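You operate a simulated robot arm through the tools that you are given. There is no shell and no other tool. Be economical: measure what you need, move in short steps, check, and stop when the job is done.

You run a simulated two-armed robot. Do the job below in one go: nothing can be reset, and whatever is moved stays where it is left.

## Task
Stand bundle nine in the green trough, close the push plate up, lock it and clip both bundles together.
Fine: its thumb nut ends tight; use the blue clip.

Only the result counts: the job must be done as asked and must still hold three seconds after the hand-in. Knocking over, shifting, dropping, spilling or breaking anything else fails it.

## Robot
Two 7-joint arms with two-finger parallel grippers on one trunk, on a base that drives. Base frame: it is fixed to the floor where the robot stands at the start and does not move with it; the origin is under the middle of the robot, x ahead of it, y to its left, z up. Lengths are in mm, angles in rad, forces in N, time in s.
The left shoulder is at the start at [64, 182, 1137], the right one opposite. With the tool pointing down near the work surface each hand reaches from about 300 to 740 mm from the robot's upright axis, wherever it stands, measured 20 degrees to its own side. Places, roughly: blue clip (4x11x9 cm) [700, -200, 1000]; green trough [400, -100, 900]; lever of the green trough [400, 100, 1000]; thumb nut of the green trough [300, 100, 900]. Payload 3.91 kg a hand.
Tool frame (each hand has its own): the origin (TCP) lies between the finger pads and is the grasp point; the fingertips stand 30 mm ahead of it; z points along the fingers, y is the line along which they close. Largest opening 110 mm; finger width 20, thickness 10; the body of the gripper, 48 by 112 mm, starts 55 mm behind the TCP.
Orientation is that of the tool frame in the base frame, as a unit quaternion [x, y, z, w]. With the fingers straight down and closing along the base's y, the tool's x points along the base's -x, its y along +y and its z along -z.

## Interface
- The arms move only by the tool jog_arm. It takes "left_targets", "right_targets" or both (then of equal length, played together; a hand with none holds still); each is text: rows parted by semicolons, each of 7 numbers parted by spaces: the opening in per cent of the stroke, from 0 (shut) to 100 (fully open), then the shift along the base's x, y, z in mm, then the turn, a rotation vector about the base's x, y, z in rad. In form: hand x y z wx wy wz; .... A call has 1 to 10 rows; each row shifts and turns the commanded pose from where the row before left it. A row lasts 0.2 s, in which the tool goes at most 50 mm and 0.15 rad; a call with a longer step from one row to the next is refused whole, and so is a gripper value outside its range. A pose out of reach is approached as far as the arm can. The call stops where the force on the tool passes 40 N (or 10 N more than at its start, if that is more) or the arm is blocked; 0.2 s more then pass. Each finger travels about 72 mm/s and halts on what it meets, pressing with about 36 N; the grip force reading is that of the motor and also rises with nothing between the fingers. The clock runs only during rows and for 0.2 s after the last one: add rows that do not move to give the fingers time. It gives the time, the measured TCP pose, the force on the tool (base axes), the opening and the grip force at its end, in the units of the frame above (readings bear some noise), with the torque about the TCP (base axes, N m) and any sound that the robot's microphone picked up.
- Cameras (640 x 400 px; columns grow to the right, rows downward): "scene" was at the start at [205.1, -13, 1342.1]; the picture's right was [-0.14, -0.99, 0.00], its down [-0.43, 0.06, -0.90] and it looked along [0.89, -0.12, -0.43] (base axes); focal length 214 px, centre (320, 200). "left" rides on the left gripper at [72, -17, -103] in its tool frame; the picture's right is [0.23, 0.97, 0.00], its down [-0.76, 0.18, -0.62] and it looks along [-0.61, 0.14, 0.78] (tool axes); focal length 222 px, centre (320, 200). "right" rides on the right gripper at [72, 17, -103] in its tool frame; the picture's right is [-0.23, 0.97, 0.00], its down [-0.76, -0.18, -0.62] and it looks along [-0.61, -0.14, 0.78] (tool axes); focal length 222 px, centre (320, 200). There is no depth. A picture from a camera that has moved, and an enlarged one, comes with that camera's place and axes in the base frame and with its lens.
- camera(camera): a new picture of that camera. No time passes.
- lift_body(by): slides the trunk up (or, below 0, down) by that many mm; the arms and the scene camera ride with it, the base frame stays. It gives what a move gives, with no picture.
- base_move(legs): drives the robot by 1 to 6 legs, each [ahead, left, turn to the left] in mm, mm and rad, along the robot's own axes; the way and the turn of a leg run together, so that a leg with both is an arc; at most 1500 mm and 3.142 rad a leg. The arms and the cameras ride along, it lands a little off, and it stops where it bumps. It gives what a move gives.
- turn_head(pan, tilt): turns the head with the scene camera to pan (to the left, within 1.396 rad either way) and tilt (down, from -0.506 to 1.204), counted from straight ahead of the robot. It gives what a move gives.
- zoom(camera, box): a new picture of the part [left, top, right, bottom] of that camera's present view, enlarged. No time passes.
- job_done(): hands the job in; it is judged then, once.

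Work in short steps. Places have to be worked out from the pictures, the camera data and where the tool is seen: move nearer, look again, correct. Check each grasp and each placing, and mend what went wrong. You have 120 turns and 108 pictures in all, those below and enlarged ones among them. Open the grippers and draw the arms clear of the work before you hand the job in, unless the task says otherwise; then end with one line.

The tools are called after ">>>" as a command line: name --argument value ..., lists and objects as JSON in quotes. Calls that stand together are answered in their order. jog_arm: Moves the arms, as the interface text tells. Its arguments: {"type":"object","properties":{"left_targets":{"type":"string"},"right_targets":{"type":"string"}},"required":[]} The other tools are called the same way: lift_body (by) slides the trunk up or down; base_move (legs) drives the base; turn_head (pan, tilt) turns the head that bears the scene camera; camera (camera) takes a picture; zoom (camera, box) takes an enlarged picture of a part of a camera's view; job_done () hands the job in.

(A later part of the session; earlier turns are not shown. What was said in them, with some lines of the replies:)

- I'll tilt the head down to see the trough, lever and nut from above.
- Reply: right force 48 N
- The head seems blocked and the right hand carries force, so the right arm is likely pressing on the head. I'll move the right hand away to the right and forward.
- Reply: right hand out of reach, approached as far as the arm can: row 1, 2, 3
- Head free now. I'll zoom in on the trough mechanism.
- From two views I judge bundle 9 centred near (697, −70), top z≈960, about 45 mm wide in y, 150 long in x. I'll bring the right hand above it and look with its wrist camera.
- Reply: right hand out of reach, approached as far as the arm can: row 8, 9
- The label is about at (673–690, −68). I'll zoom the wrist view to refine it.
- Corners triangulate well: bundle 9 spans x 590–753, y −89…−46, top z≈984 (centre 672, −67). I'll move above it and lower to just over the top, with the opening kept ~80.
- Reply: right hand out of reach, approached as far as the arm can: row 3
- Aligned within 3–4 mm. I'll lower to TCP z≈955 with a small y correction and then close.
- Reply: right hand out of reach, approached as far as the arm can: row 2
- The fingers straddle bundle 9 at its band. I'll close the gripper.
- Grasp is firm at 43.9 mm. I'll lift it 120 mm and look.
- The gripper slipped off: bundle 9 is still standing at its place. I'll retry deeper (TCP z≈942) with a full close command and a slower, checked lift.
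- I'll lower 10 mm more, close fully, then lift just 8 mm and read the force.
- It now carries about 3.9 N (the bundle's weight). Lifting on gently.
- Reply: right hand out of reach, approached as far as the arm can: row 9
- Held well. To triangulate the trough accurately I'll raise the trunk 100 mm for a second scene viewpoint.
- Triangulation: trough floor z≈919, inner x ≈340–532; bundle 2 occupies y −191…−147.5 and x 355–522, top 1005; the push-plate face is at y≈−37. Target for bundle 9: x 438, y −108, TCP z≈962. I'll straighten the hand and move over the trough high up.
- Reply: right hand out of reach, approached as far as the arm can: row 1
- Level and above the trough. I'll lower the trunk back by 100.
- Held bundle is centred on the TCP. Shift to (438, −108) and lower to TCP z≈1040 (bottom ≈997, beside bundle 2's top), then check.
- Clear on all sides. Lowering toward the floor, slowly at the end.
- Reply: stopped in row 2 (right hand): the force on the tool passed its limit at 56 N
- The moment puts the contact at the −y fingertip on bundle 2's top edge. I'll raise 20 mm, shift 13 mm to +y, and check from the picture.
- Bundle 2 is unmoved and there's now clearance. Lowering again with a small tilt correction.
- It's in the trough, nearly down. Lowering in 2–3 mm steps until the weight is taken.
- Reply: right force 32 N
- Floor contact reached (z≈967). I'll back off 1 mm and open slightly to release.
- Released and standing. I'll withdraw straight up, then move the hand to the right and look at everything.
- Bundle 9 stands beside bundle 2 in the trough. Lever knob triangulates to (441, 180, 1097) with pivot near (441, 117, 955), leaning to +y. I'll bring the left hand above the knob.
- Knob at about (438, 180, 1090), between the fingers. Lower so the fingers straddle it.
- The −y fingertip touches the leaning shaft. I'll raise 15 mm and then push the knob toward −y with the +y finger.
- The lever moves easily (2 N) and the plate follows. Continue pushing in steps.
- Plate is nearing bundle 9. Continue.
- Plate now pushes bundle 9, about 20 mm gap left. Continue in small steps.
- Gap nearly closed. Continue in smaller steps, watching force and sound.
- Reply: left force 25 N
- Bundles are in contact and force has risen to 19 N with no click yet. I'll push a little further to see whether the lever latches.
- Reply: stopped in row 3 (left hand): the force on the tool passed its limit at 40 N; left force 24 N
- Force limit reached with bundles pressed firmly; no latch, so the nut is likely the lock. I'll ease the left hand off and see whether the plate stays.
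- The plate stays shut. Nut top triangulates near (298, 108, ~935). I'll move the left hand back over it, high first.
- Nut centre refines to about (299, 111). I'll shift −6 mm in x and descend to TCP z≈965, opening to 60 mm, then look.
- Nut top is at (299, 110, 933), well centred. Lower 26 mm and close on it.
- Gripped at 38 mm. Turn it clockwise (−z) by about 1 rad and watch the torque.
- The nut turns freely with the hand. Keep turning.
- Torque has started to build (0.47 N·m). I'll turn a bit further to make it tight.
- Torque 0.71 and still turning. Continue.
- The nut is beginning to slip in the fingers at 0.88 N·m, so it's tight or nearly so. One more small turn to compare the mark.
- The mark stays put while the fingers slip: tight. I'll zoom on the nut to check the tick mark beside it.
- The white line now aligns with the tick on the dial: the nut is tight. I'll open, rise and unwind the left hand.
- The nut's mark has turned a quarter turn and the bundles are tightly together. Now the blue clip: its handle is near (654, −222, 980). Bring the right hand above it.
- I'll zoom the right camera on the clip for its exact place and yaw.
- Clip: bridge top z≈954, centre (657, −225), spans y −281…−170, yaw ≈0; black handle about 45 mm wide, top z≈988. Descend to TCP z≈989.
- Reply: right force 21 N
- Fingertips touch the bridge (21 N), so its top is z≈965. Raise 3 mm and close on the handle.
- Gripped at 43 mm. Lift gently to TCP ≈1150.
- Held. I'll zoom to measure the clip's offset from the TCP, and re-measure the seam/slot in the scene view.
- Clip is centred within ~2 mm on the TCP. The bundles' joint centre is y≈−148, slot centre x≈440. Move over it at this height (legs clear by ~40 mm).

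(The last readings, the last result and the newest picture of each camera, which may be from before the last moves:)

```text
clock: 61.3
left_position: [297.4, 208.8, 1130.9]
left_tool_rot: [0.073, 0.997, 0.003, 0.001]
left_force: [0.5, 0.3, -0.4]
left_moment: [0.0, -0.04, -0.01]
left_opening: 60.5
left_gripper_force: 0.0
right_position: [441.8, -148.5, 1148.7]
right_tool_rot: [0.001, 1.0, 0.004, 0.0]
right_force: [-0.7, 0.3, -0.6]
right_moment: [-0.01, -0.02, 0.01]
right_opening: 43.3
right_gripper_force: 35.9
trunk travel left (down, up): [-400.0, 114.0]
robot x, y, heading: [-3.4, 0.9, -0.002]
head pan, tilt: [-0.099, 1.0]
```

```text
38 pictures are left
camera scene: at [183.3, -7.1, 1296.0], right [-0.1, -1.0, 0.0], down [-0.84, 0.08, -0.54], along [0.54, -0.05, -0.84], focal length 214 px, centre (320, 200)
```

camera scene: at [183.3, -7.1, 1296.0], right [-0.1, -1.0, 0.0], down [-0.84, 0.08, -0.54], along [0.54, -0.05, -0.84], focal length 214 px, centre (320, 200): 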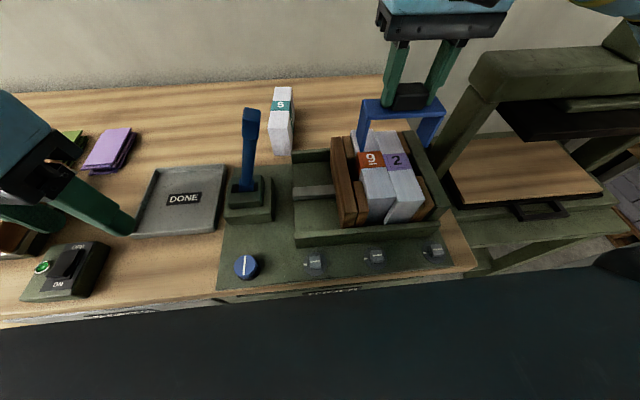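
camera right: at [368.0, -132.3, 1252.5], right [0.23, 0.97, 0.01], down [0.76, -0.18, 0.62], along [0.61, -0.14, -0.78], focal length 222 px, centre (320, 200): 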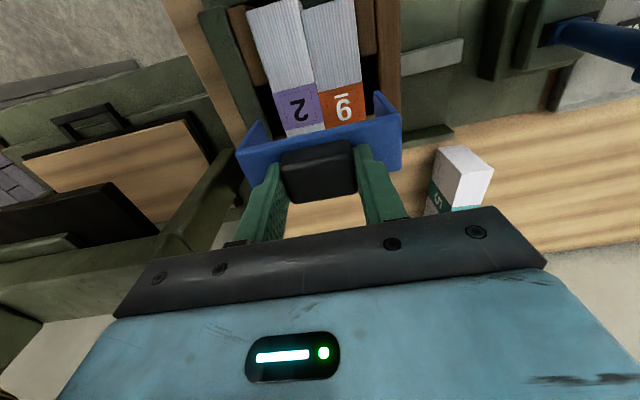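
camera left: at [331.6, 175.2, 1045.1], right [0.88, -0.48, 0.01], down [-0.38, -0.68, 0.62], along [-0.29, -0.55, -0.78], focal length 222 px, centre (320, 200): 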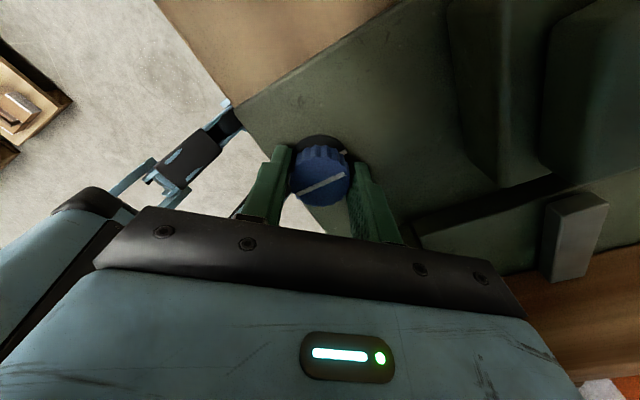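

I'll zoom the right camera to measure the seam and slot from above.

>>> zoom --camera "right" --box '[220, 0, 440, 140]'

```text
2.86 times, centred on (330, 70) of right
camera zoom: at [368.0, -132.3, 1252.5], right [0.23, 0.97, 0.01], down [0.76, -0.18, 0.62], along [0.61, -0.14, -0.78], focal length 635 px, centre (291, 571)
```

zoom: 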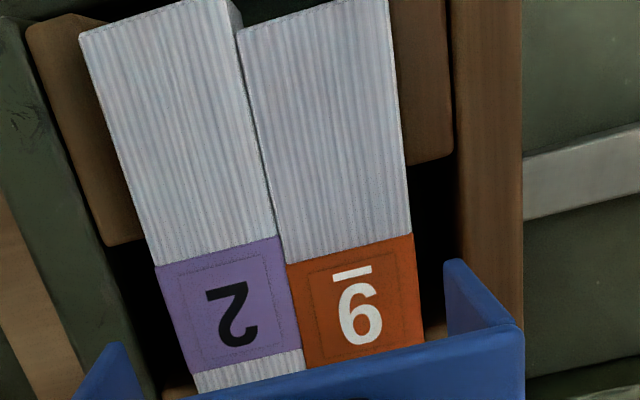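

Seam centre is y≈−147±1.5, slot centre x≈438. Shift (−4, +1.5) and lower until the legs are just above the bundle tops.

>>> jog_arm --right_targets "0 -4 1.5 -10 0 0 0;0 0 0 -10 0 0 0;0 0 0 -10 0 0 0;0 0 0 -5 0 0 0;0 0 0 0 0 0 0;0 0 0 0 0 0 0"

>>> zoom --camera "scene" --box '[320, 90, 460, 240]'

>>> zoom --camera "right" --box '[200, 0, 440, 160]'

```text
clock: 62.7
left_position: [297.4, 207.7, 1131.7]
left_tool_rot: [0.073, 0.997, 0.003, 0.0]
left_force: [0.5, 0.4, 0.1]
left_moment: [-0.01, 0.01, 0.01]
left_opening: 60.7
left_gripper_force: 0.1
right_position: [434.6, -147.2, 1112.1]
right_tool_rot: [0.0, 1.0, 0.005, 0.001]
right_force: [1.0, -0.8, 0.1]
right_moment: [0.01, 0.02, -0.03]
right_opening: 43.0
right_gripper_force: 35.8
trunk travel left (down, up): [-400.0, 114.0]
robot x, y, heading: [-0.1, 2.6, -0.001]
head pan, tilt: [-0.099, 1.0]
```

```text
2.67 times, centred on (390, 165) of scene
camera zoom: at [183.5, -7.2, 1296.0], right [-0.1, -1.0, 0.0], down [-0.84, 0.08, -0.54], along [0.54, -0.05, -0.84], focal length 572 px, centre (133, 293)
```

zoom: 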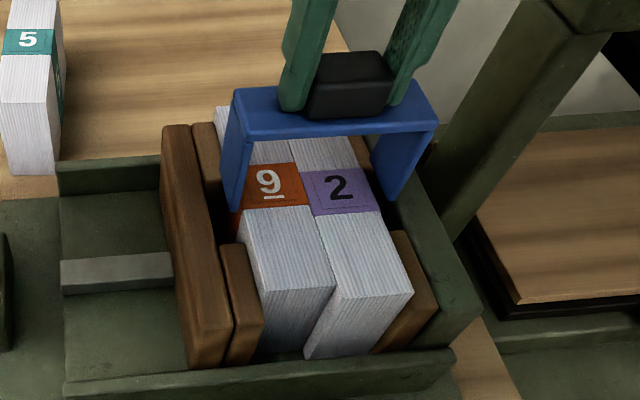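

```text
2.50 times, centred on (320, 80) of right
camera zoom: at [363.2, -130.1, 1216.7], right [0.23, 0.97, 0.01], down [0.76, -0.18, 0.62], along [0.61, -0.14, -0.78], focal length 555 px, centre (320, 500)
```

zoom: 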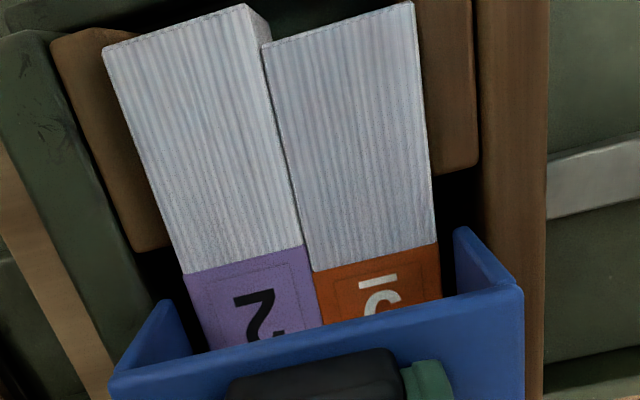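

Legs sit about 7–8 mm outside the bundles on each side and inside the slots. Lower in steps, watching forces.

>>> jog_arm --right_targets "0 0 0 -8 0 0 0;0 0 0 -8 0 0 0;0 0 0 -8 0 0 0;0 0 0 0 0 0 0"

>>> zoom --camera "scene" --box '[320, 90, 460, 240]'

>>> zoom --camera "right" --box '[200, 0, 440, 160]'

```text
clock: 63.7
left_position: [296.2, 208.5, 1131.0]
left_tool_rot: [0.073, 0.997, 0.004, 0.0]
left_force: [0.1, -0.3, 0.7]
left_moment: [-0.02, -0.01, -0.02]
left_opening: 60.5
left_gripper_force: 0.1
right_position: [435.7, -144.4, 1089.3]
right_tool_rot: [0.0, 1.0, 0.004, 0.001]
right_force: [0.7, -0.5, 0.1]
right_moment: [0.02, -0.01, 0.01]
right_opening: 42.9
right_gripper_force: 36.0
trunk travel left (down, up): [-400.0, 114.0]
robot x, y, heading: [1.6, 1.7, -0.002]
head pan, tilt: [-0.099, 1.0]
```

```text
2.67 times, centred on (390, 165) of scene
camera zoom: at [183.4, -7.2, 1296.0], right [-0.1, -1.0, 0.0], down [-0.84, 0.08, -0.54], along [0.54, -0.05, -0.84], focal length 572 px, centre (133, 293)
```

zoom: 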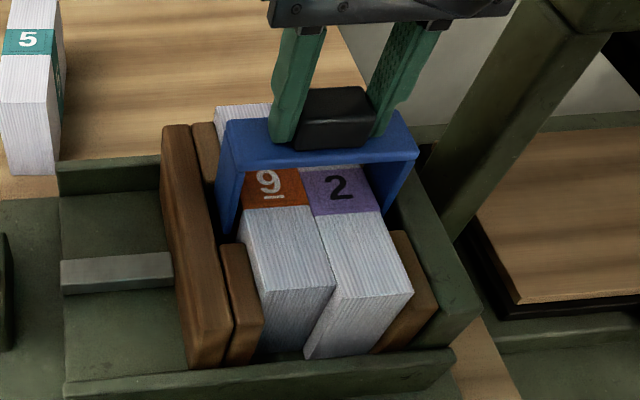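

```text
2.50 times, centred on (320, 80) of right
camera zoom: at [363.9, -129.3, 1193.3], right [0.23, 0.97, 0.01], down [0.76, -0.18, 0.62], along [0.61, -0.14, -0.78], focal length 555 px, centre (320, 500)
```

zoom: 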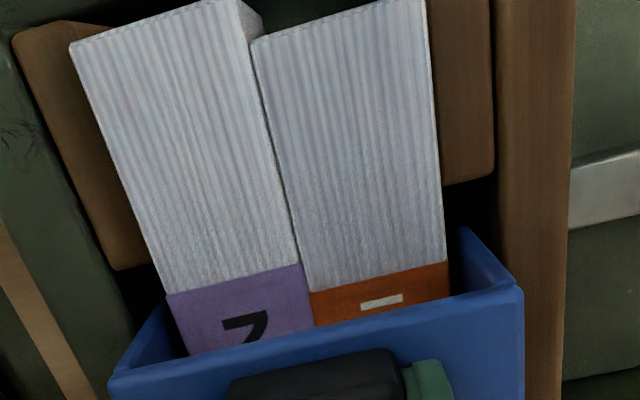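

Legs have entered on both sides with no force. The −y side looks a little tighter, so I'll shift −1 mm and continue.

>>> jog_arm --right_targets "0 0 -1 -6 0 0 0;0 0 0 -8 0 0 0;0 0 0 -8 0 0 0;0 0 0 -6 0 0 0;0 0 0 0 0 0 0"

>>> zoom --camera "scene" --box '[320, 90, 460, 240]'

```text
clock: 64.9
left_position: [297.9, 208.1, 1130.2]
left_tool_rot: [0.073, 0.997, 0.004, 0.0]
left_force: [0.0, -0.7, 0.9]
left_moment: [0.06, 0.02, 0.01]
left_opening: 60.5
left_gripper_force: 0.1
right_position: [436.1, -146.7, 1062.4]
right_tool_rot: [0.001, 1.0, 0.004, 0.0]
right_force: [0.1, 0.3, -0.3]
right_moment: [-0.03, 0.0, 0.04]
right_opening: 43.0
right_gripper_force: 35.8
trunk travel left (down, up): [-400.0, 114.0]
robot x, y, heading: [-0.7, -2.0, -0.001]
head pan, tilt: [-0.099, 1.0]
```

```text
2.67 times, centred on (390, 165) of scene
camera zoom: at [183.4, -7.2, 1296.0], right [-0.1, -1.0, 0.0], down [-0.84, 0.08, -0.54], along [0.54, -0.05, -0.84], focal length 572 px, centre (133, 293)
```

zoom: 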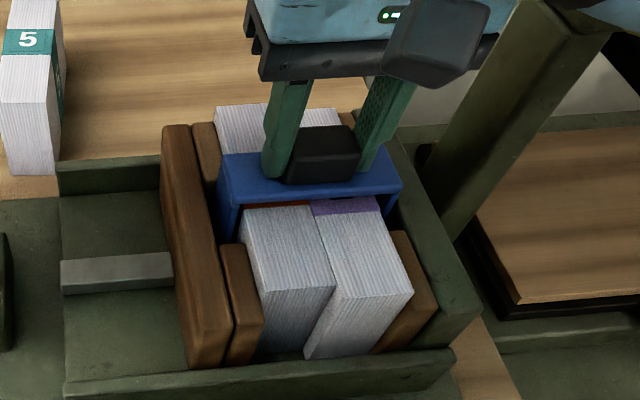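

Still free and seating nicely. Lower the rest slowly until it rests on the bundles.

>>> jog_arm --right_targets "0 0 0 -5 0 0 0;0 0 0 -4 0 0 0;0 0 0 -4 0 0 0;0 0 0 -3 0 0 0;0 0 0 -3 0 0 0;0 0 0 -3 0 0 0;0 0 0 0 0 0 0"

>>> zoom --camera "scene" --box '[320, 90, 460, 240]'

```text
clock: 65.8
left_position: [296.0, 208.4, 1132.0]
left_tool_rot: [0.072, 0.997, 0.004, 0.001]
left_force: [0.1, 0.0, 1.1]
left_moment: [-0.01, 0.01, -0.03]
left_opening: 60.4
left_gripper_force: 0.1
right_position: [435.2, -147.7, 1052.9]
right_tool_rot: [0.001, 1.0, 0.006, 0.008]
right_force: [-4.8, 0.3, 16.1]
right_moment: [-0.58, 0.54, -0.15]
right_opening: 43.2
right_gripper_force: 36.2
trunk travel left (down, up): [-400.0, 114.0]
robot x, y, heading: [2.3, 1.4, -0.004]
head pan, tilt: [-0.099, 1.0]
stopped in row 4 (right hand): the force on the tool passed its limit at 45 N (the readings are from after the stop); the commanded pose is now the measured one
```

```text
2.67 times, centred on (390, 165) of scene
camera zoom: at [181.9, -6.8, 1296.2], right [-0.1, -1.0, 0.0], down [-0.84, 0.08, -0.54], along [0.54, -0.05, -0.84], focal length 572 px, centre (133, 293)
```

zoom: 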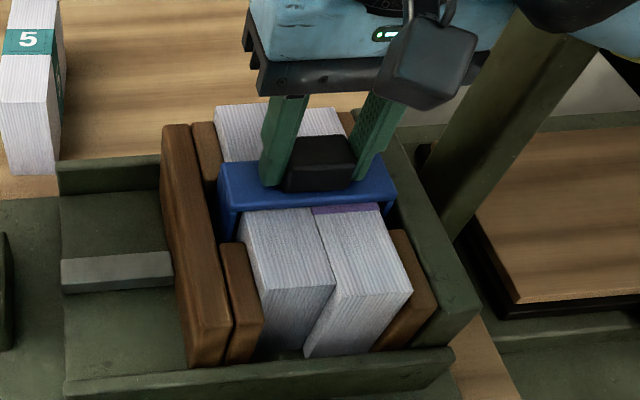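

Contact made. I'll look closely for any gap under the bridge.

>>> zoom --camera "scene" --box '[360, 120, 430, 180]'

>>> zoom --camera "right" --box '[220, 60, 420, 200]'

```text
6.67 times, centred on (395, 150) of scene
camera zoom: at [181.9, -6.8, 1296.2], right [-0.1, -1.0, 0.0], down [-0.84, 0.08, -0.54], along [0.54, -0.05, -0.84], focal length 1430 px, centre (-180, 533)
```

zoom: 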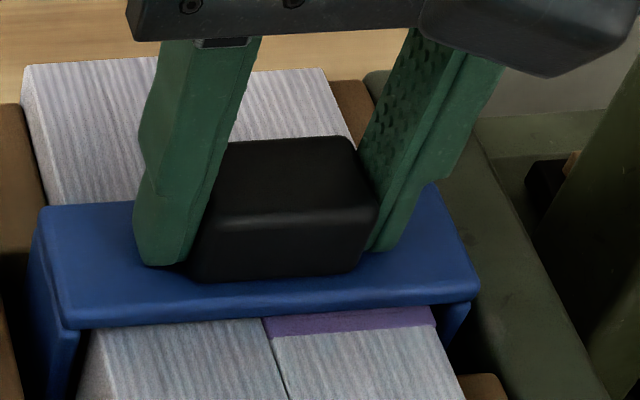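

```text
2.86 times, centred on (320, 130) of right
camera zoom: at [361.5, -130.7, 1156.3], right [0.23, 0.97, 0.01], down [0.75, -0.19, 0.63], along [0.62, -0.13, -0.78], focal length 635 px, centre (320, 400)
```

zoom: 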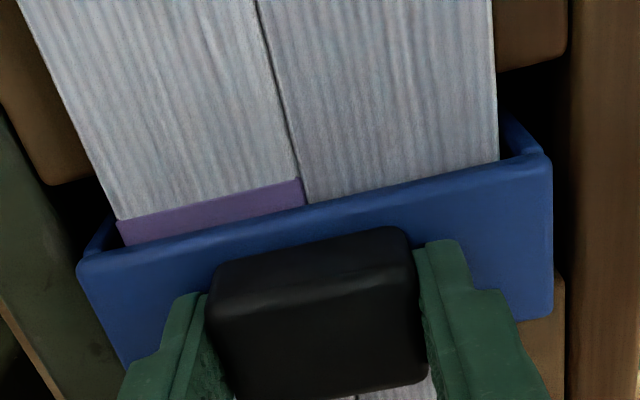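

It appears to rest on the bundle tops. Release and rise a little, then inspect.

>>> jog_arm --right_targets "0 0 0 1 0 0 0;30 0 0 0 0 0 0;58 0 0 0 0 0 0;58 0 0 0 0 0 0;58 0 0 10 0 0 0;58 0 0 25 0 0 0;58 0 0 40 0 0 0;58 0 0 40 0 0 0;58 0 0 0 0 0 0"

>>> zoom --camera "scene" --box '[340, 110, 440, 230]'

>>> camera --camera "right"

```text
clock: 67.8
left_position: [297.1, 208.2, 1131.5]
left_tool_rot: [0.073, 0.997, 0.003, 0.0]
left_force: [-0.4, -0.4, 0.4]
left_moment: [-0.02, -0.01, -0.02]
left_opening: 60.5
left_gripper_force: 0.0
right_position: [436.3, -147.5, 1167.4]
right_tool_rot: [0.001, 1.0, 0.006, 0.005]
right_force: [0.1, 0.2, 0.5]
right_moment: [0.04, -0.03, 0.0]
right_opening: 63.8
right_gripper_force: 0.0
trunk travel left (down, up): [-400.0, 114.0]
robot x, y, heading: [2.0, -1.6, -0.0]
head pan, tilt: [-0.099, 1.0]
```

```text
3.33 times, centred on (390, 170) of scene
camera zoom: at [183.9, -7.4, 1295.9], right [-0.1, -1.0, 0.0], down [-0.84, 0.08, -0.54], along [0.54, -0.05, -0.84], focal length 715 px, centre (87, 300)
```

zoom: 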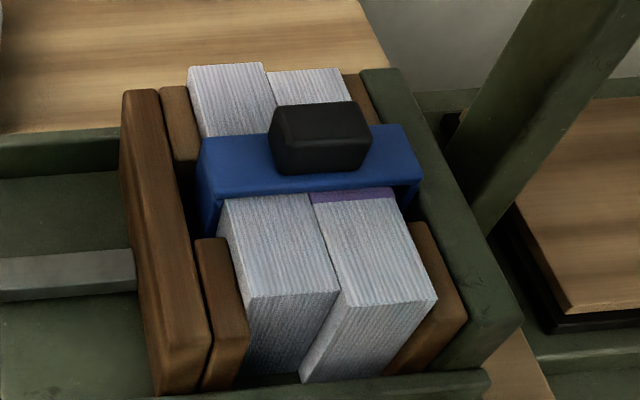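

```text
27 pictures are left
camera right: at [363.0, -131.5, 1271.3], right [0.23, 0.97, 0.01], down [0.76, -0.19, 0.63], along [0.61, -0.13, -0.78], focal length 222 px, centre (320, 200)
```

right: 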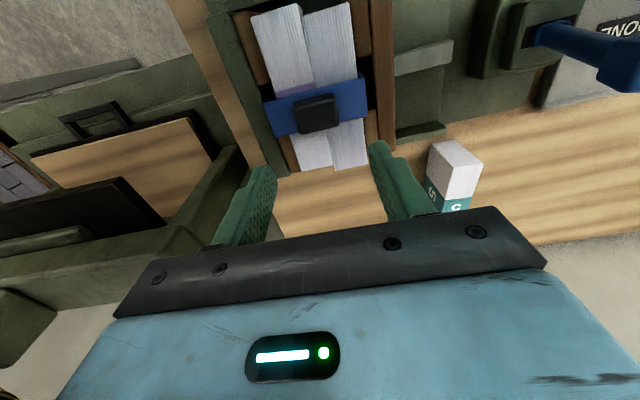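

Clip sits across both bundles. I'll press the handle gently with closed fingertips to confirm it's fully seated.

>>> jog_arm --right_targets "20 0 0 0 0 0 0;0 0 0 0 0 0 0;0 0 0 -20 0 0 0;0 0 0 -20 0 0 0;0 0 0 -15 0 0 0;0 0 0 -10 0 0 0;0 0 0 -5 0 0 0;0 0 0 0 0 0 0"

```text
clock: 69.7
left_position: [297.7, 209.0, 1131.1]
left_tool_rot: [0.073, 0.997, 0.004, 0.001]
left_force: [0.2, 0.1, 0.0]
left_moment: [-0.01, 0.01, 0.01]
left_opening: 60.6
left_gripper_force: 0.1
right_position: [435.9, -147.6, 1097.6]
right_tool_rot: [0.001, 1.0, 0.006, 0.005]
right_force: [0.1, -0.1, 0.2]
right_moment: [0.0, -0.01, 0.03]
right_opening: 0.0
right_gripper_force: 36.0
trunk travel left (down, up): [-400.0, 114.0]
robot x, y, heading: [0.3, 1.1, -0.001]
head pan, tilt: [-0.099, 1.0]
```

Not yet touching; continue down in small steps.

>>> jog_arm --right_targets "0 0 0 -4 0 0 0;0 0 0 -3 0 0 0;0 0 0 -3 0 0 0;0 0 0 -3 0 0 0;0 0 0 -3 0 0 0;0 0 0 0 0 0 0"

```text
clock: 71.0
left_position: [297.1, 208.5, 1131.3]
left_tool_rot: [0.074, 0.997, 0.004, 0.001]
left_force: [0.4, -0.2, -0.2]
left_moment: [-0.01, -0.04, -0.01]
left_opening: 60.6
left_gripper_force: 0.1
right_position: [436.6, -146.5, 1080.9]
right_tool_rot: [0.001, 1.0, 0.006, 0.005]
right_force: [0.8, 0.3, 0.3]
right_moment: [-0.01, -0.03, -0.02]
right_opening: 0.1
right_gripper_force: 36.3
trunk travel left (down, up): [-400.0, 114.0]
robot x, y, heading: [-1.8, -2.1, 0.004]
head pan, tilt: [-0.099, 1.0]
```

>>> jog_arm --right_targets "0 0 0 -3 0 0 0;0 0 0 -2 0 0 0;0 0 0 -2 0 0 0;0 0 0 -2 0 0 0;0 0 0 -2 0 0 0;0 0 0 0 0 0 0"

```text
clock: 72.2
left_position: [297.4, 208.6, 1130.3]
left_tool_rot: [0.072, 0.997, 0.003, 0.001]
left_force: [-0.3, -0.3, 0.3]
left_moment: [-0.03, 0.0, 0.0]
left_opening: 60.6
left_gripper_force: 0.1
right_position: [435.8, -146.7, 1077.2]
right_tool_rot: [0.002, 1.0, 0.01, 0.012]
right_force: [-3.4, 0.2, 13.6]
right_moment: [-0.01, 0.25, 0.06]
right_opening: 0.0
right_gripper_force: 36.0
trunk travel left (down, up): [-400.0, 114.0]
robot x, y, heading: [-2.5, -1.1, 0.003]
head pan, tilt: [-0.099, 1.0]
stopped in row 5 (right hand): the force on the tool passed its limit at 44 N (the readings are from after the stop); the commanded pose is now the measured one
```

Solid contact at the expected height (tips ≈1046): the clip is seated. Raise and draw the arms clear with grippers open.

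>>> jog_arm --right_targets "0 0 0 15 0 0 0;0 0 0 30 0 0 0;50 0 -5 40 0 0 0;80 0 -20 20 0 0 0;80 10 -30 10 0 0 0;80 10 -35 0 0 0 0;80 10 -35 0 0 0 0;80 10 -30 0 0 0 0;80 0 0 0 0 0 0" --left_targets "80 0 0 0 0 0 0;80 0 10 10 0 0 0;80 0 15 15 0 0 0;80 0 15 15 0 0 0;80 0 15 15 0 0 0;80 0 0 0 0 0 0;80 0 0 0 0 0 0;80 0 0 0 0 0 0;80 0 0 0 0 0 0"

>>> camera --camera "scene"

>>> zoom --camera "scene" --box '[200, 90, 460, 290]'

```text
clock: 74.2
left_position: [299.2, 264.7, 1186.1]
left_tool_rot: [0.074, 0.997, 0.003, 0.0]
left_force: [0.5, -0.1, -0.2]
left_moment: [-0.01, -0.02, -0.02]
left_opening: 88.3
left_gripper_force: 0.1
right_position: [477.6, -303.0, 1190.1]
right_tool_rot: [0.003, 1.0, 0.007, 0.01]
right_force: [-0.1, -0.2, -0.6]
right_moment: [-0.02, 0.0, 0.02]
right_opening: 88.0
right_gripper_force: 0.0
trunk travel left (down, up): [-400.0, 114.0]
robot x, y, heading: [0.8, -1.8, 0.002]
head pan, tilt: [-0.099, 1.0]
```

```text
26 pictures are left
camera scene: at [183.5, -6.9, 1296.0], right [-0.1, -1.0, 0.0], down [-0.84, 0.08, -0.54], along [0.54, -0.05, -0.84], focal length 214 px, centre (320, 200)
```

scene: 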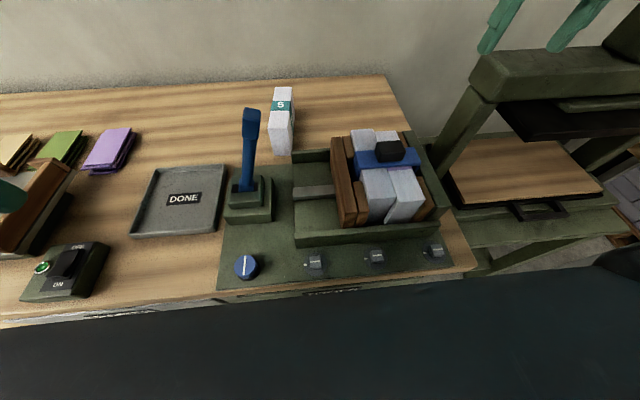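

```text
2.00 times, centred on (330, 190) of scene
camera zoom: at [183.5, -6.9, 1296.0], right [-0.1, -1.0, 0.0], down [-0.84, 0.08, -0.54], along [0.54, -0.05, -0.84], focal length 429 px, centre (300, 220)
```

zoom: 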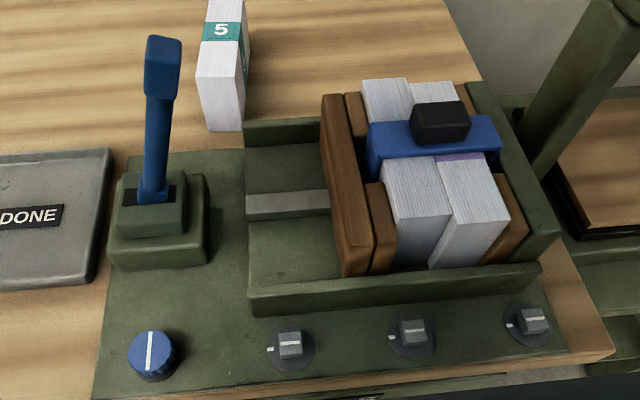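

Everything checks out: bundle 9 stands against bundle 2, the plate is shut, the nut's mark is on its tick against the stop, and the blue clip sits on both bundles. Both arms are clear, so I'm handing in.

>>> job_done

```text
The job is handed in.
```

Bundle nine stands in the green trough against bundle two, the push plate is closed with its thumb nut tight, and the blue clip is seated over both bundles. I took the nut as the lock, since the lever gave no click. I did not nudge the plate afterwards to test it.
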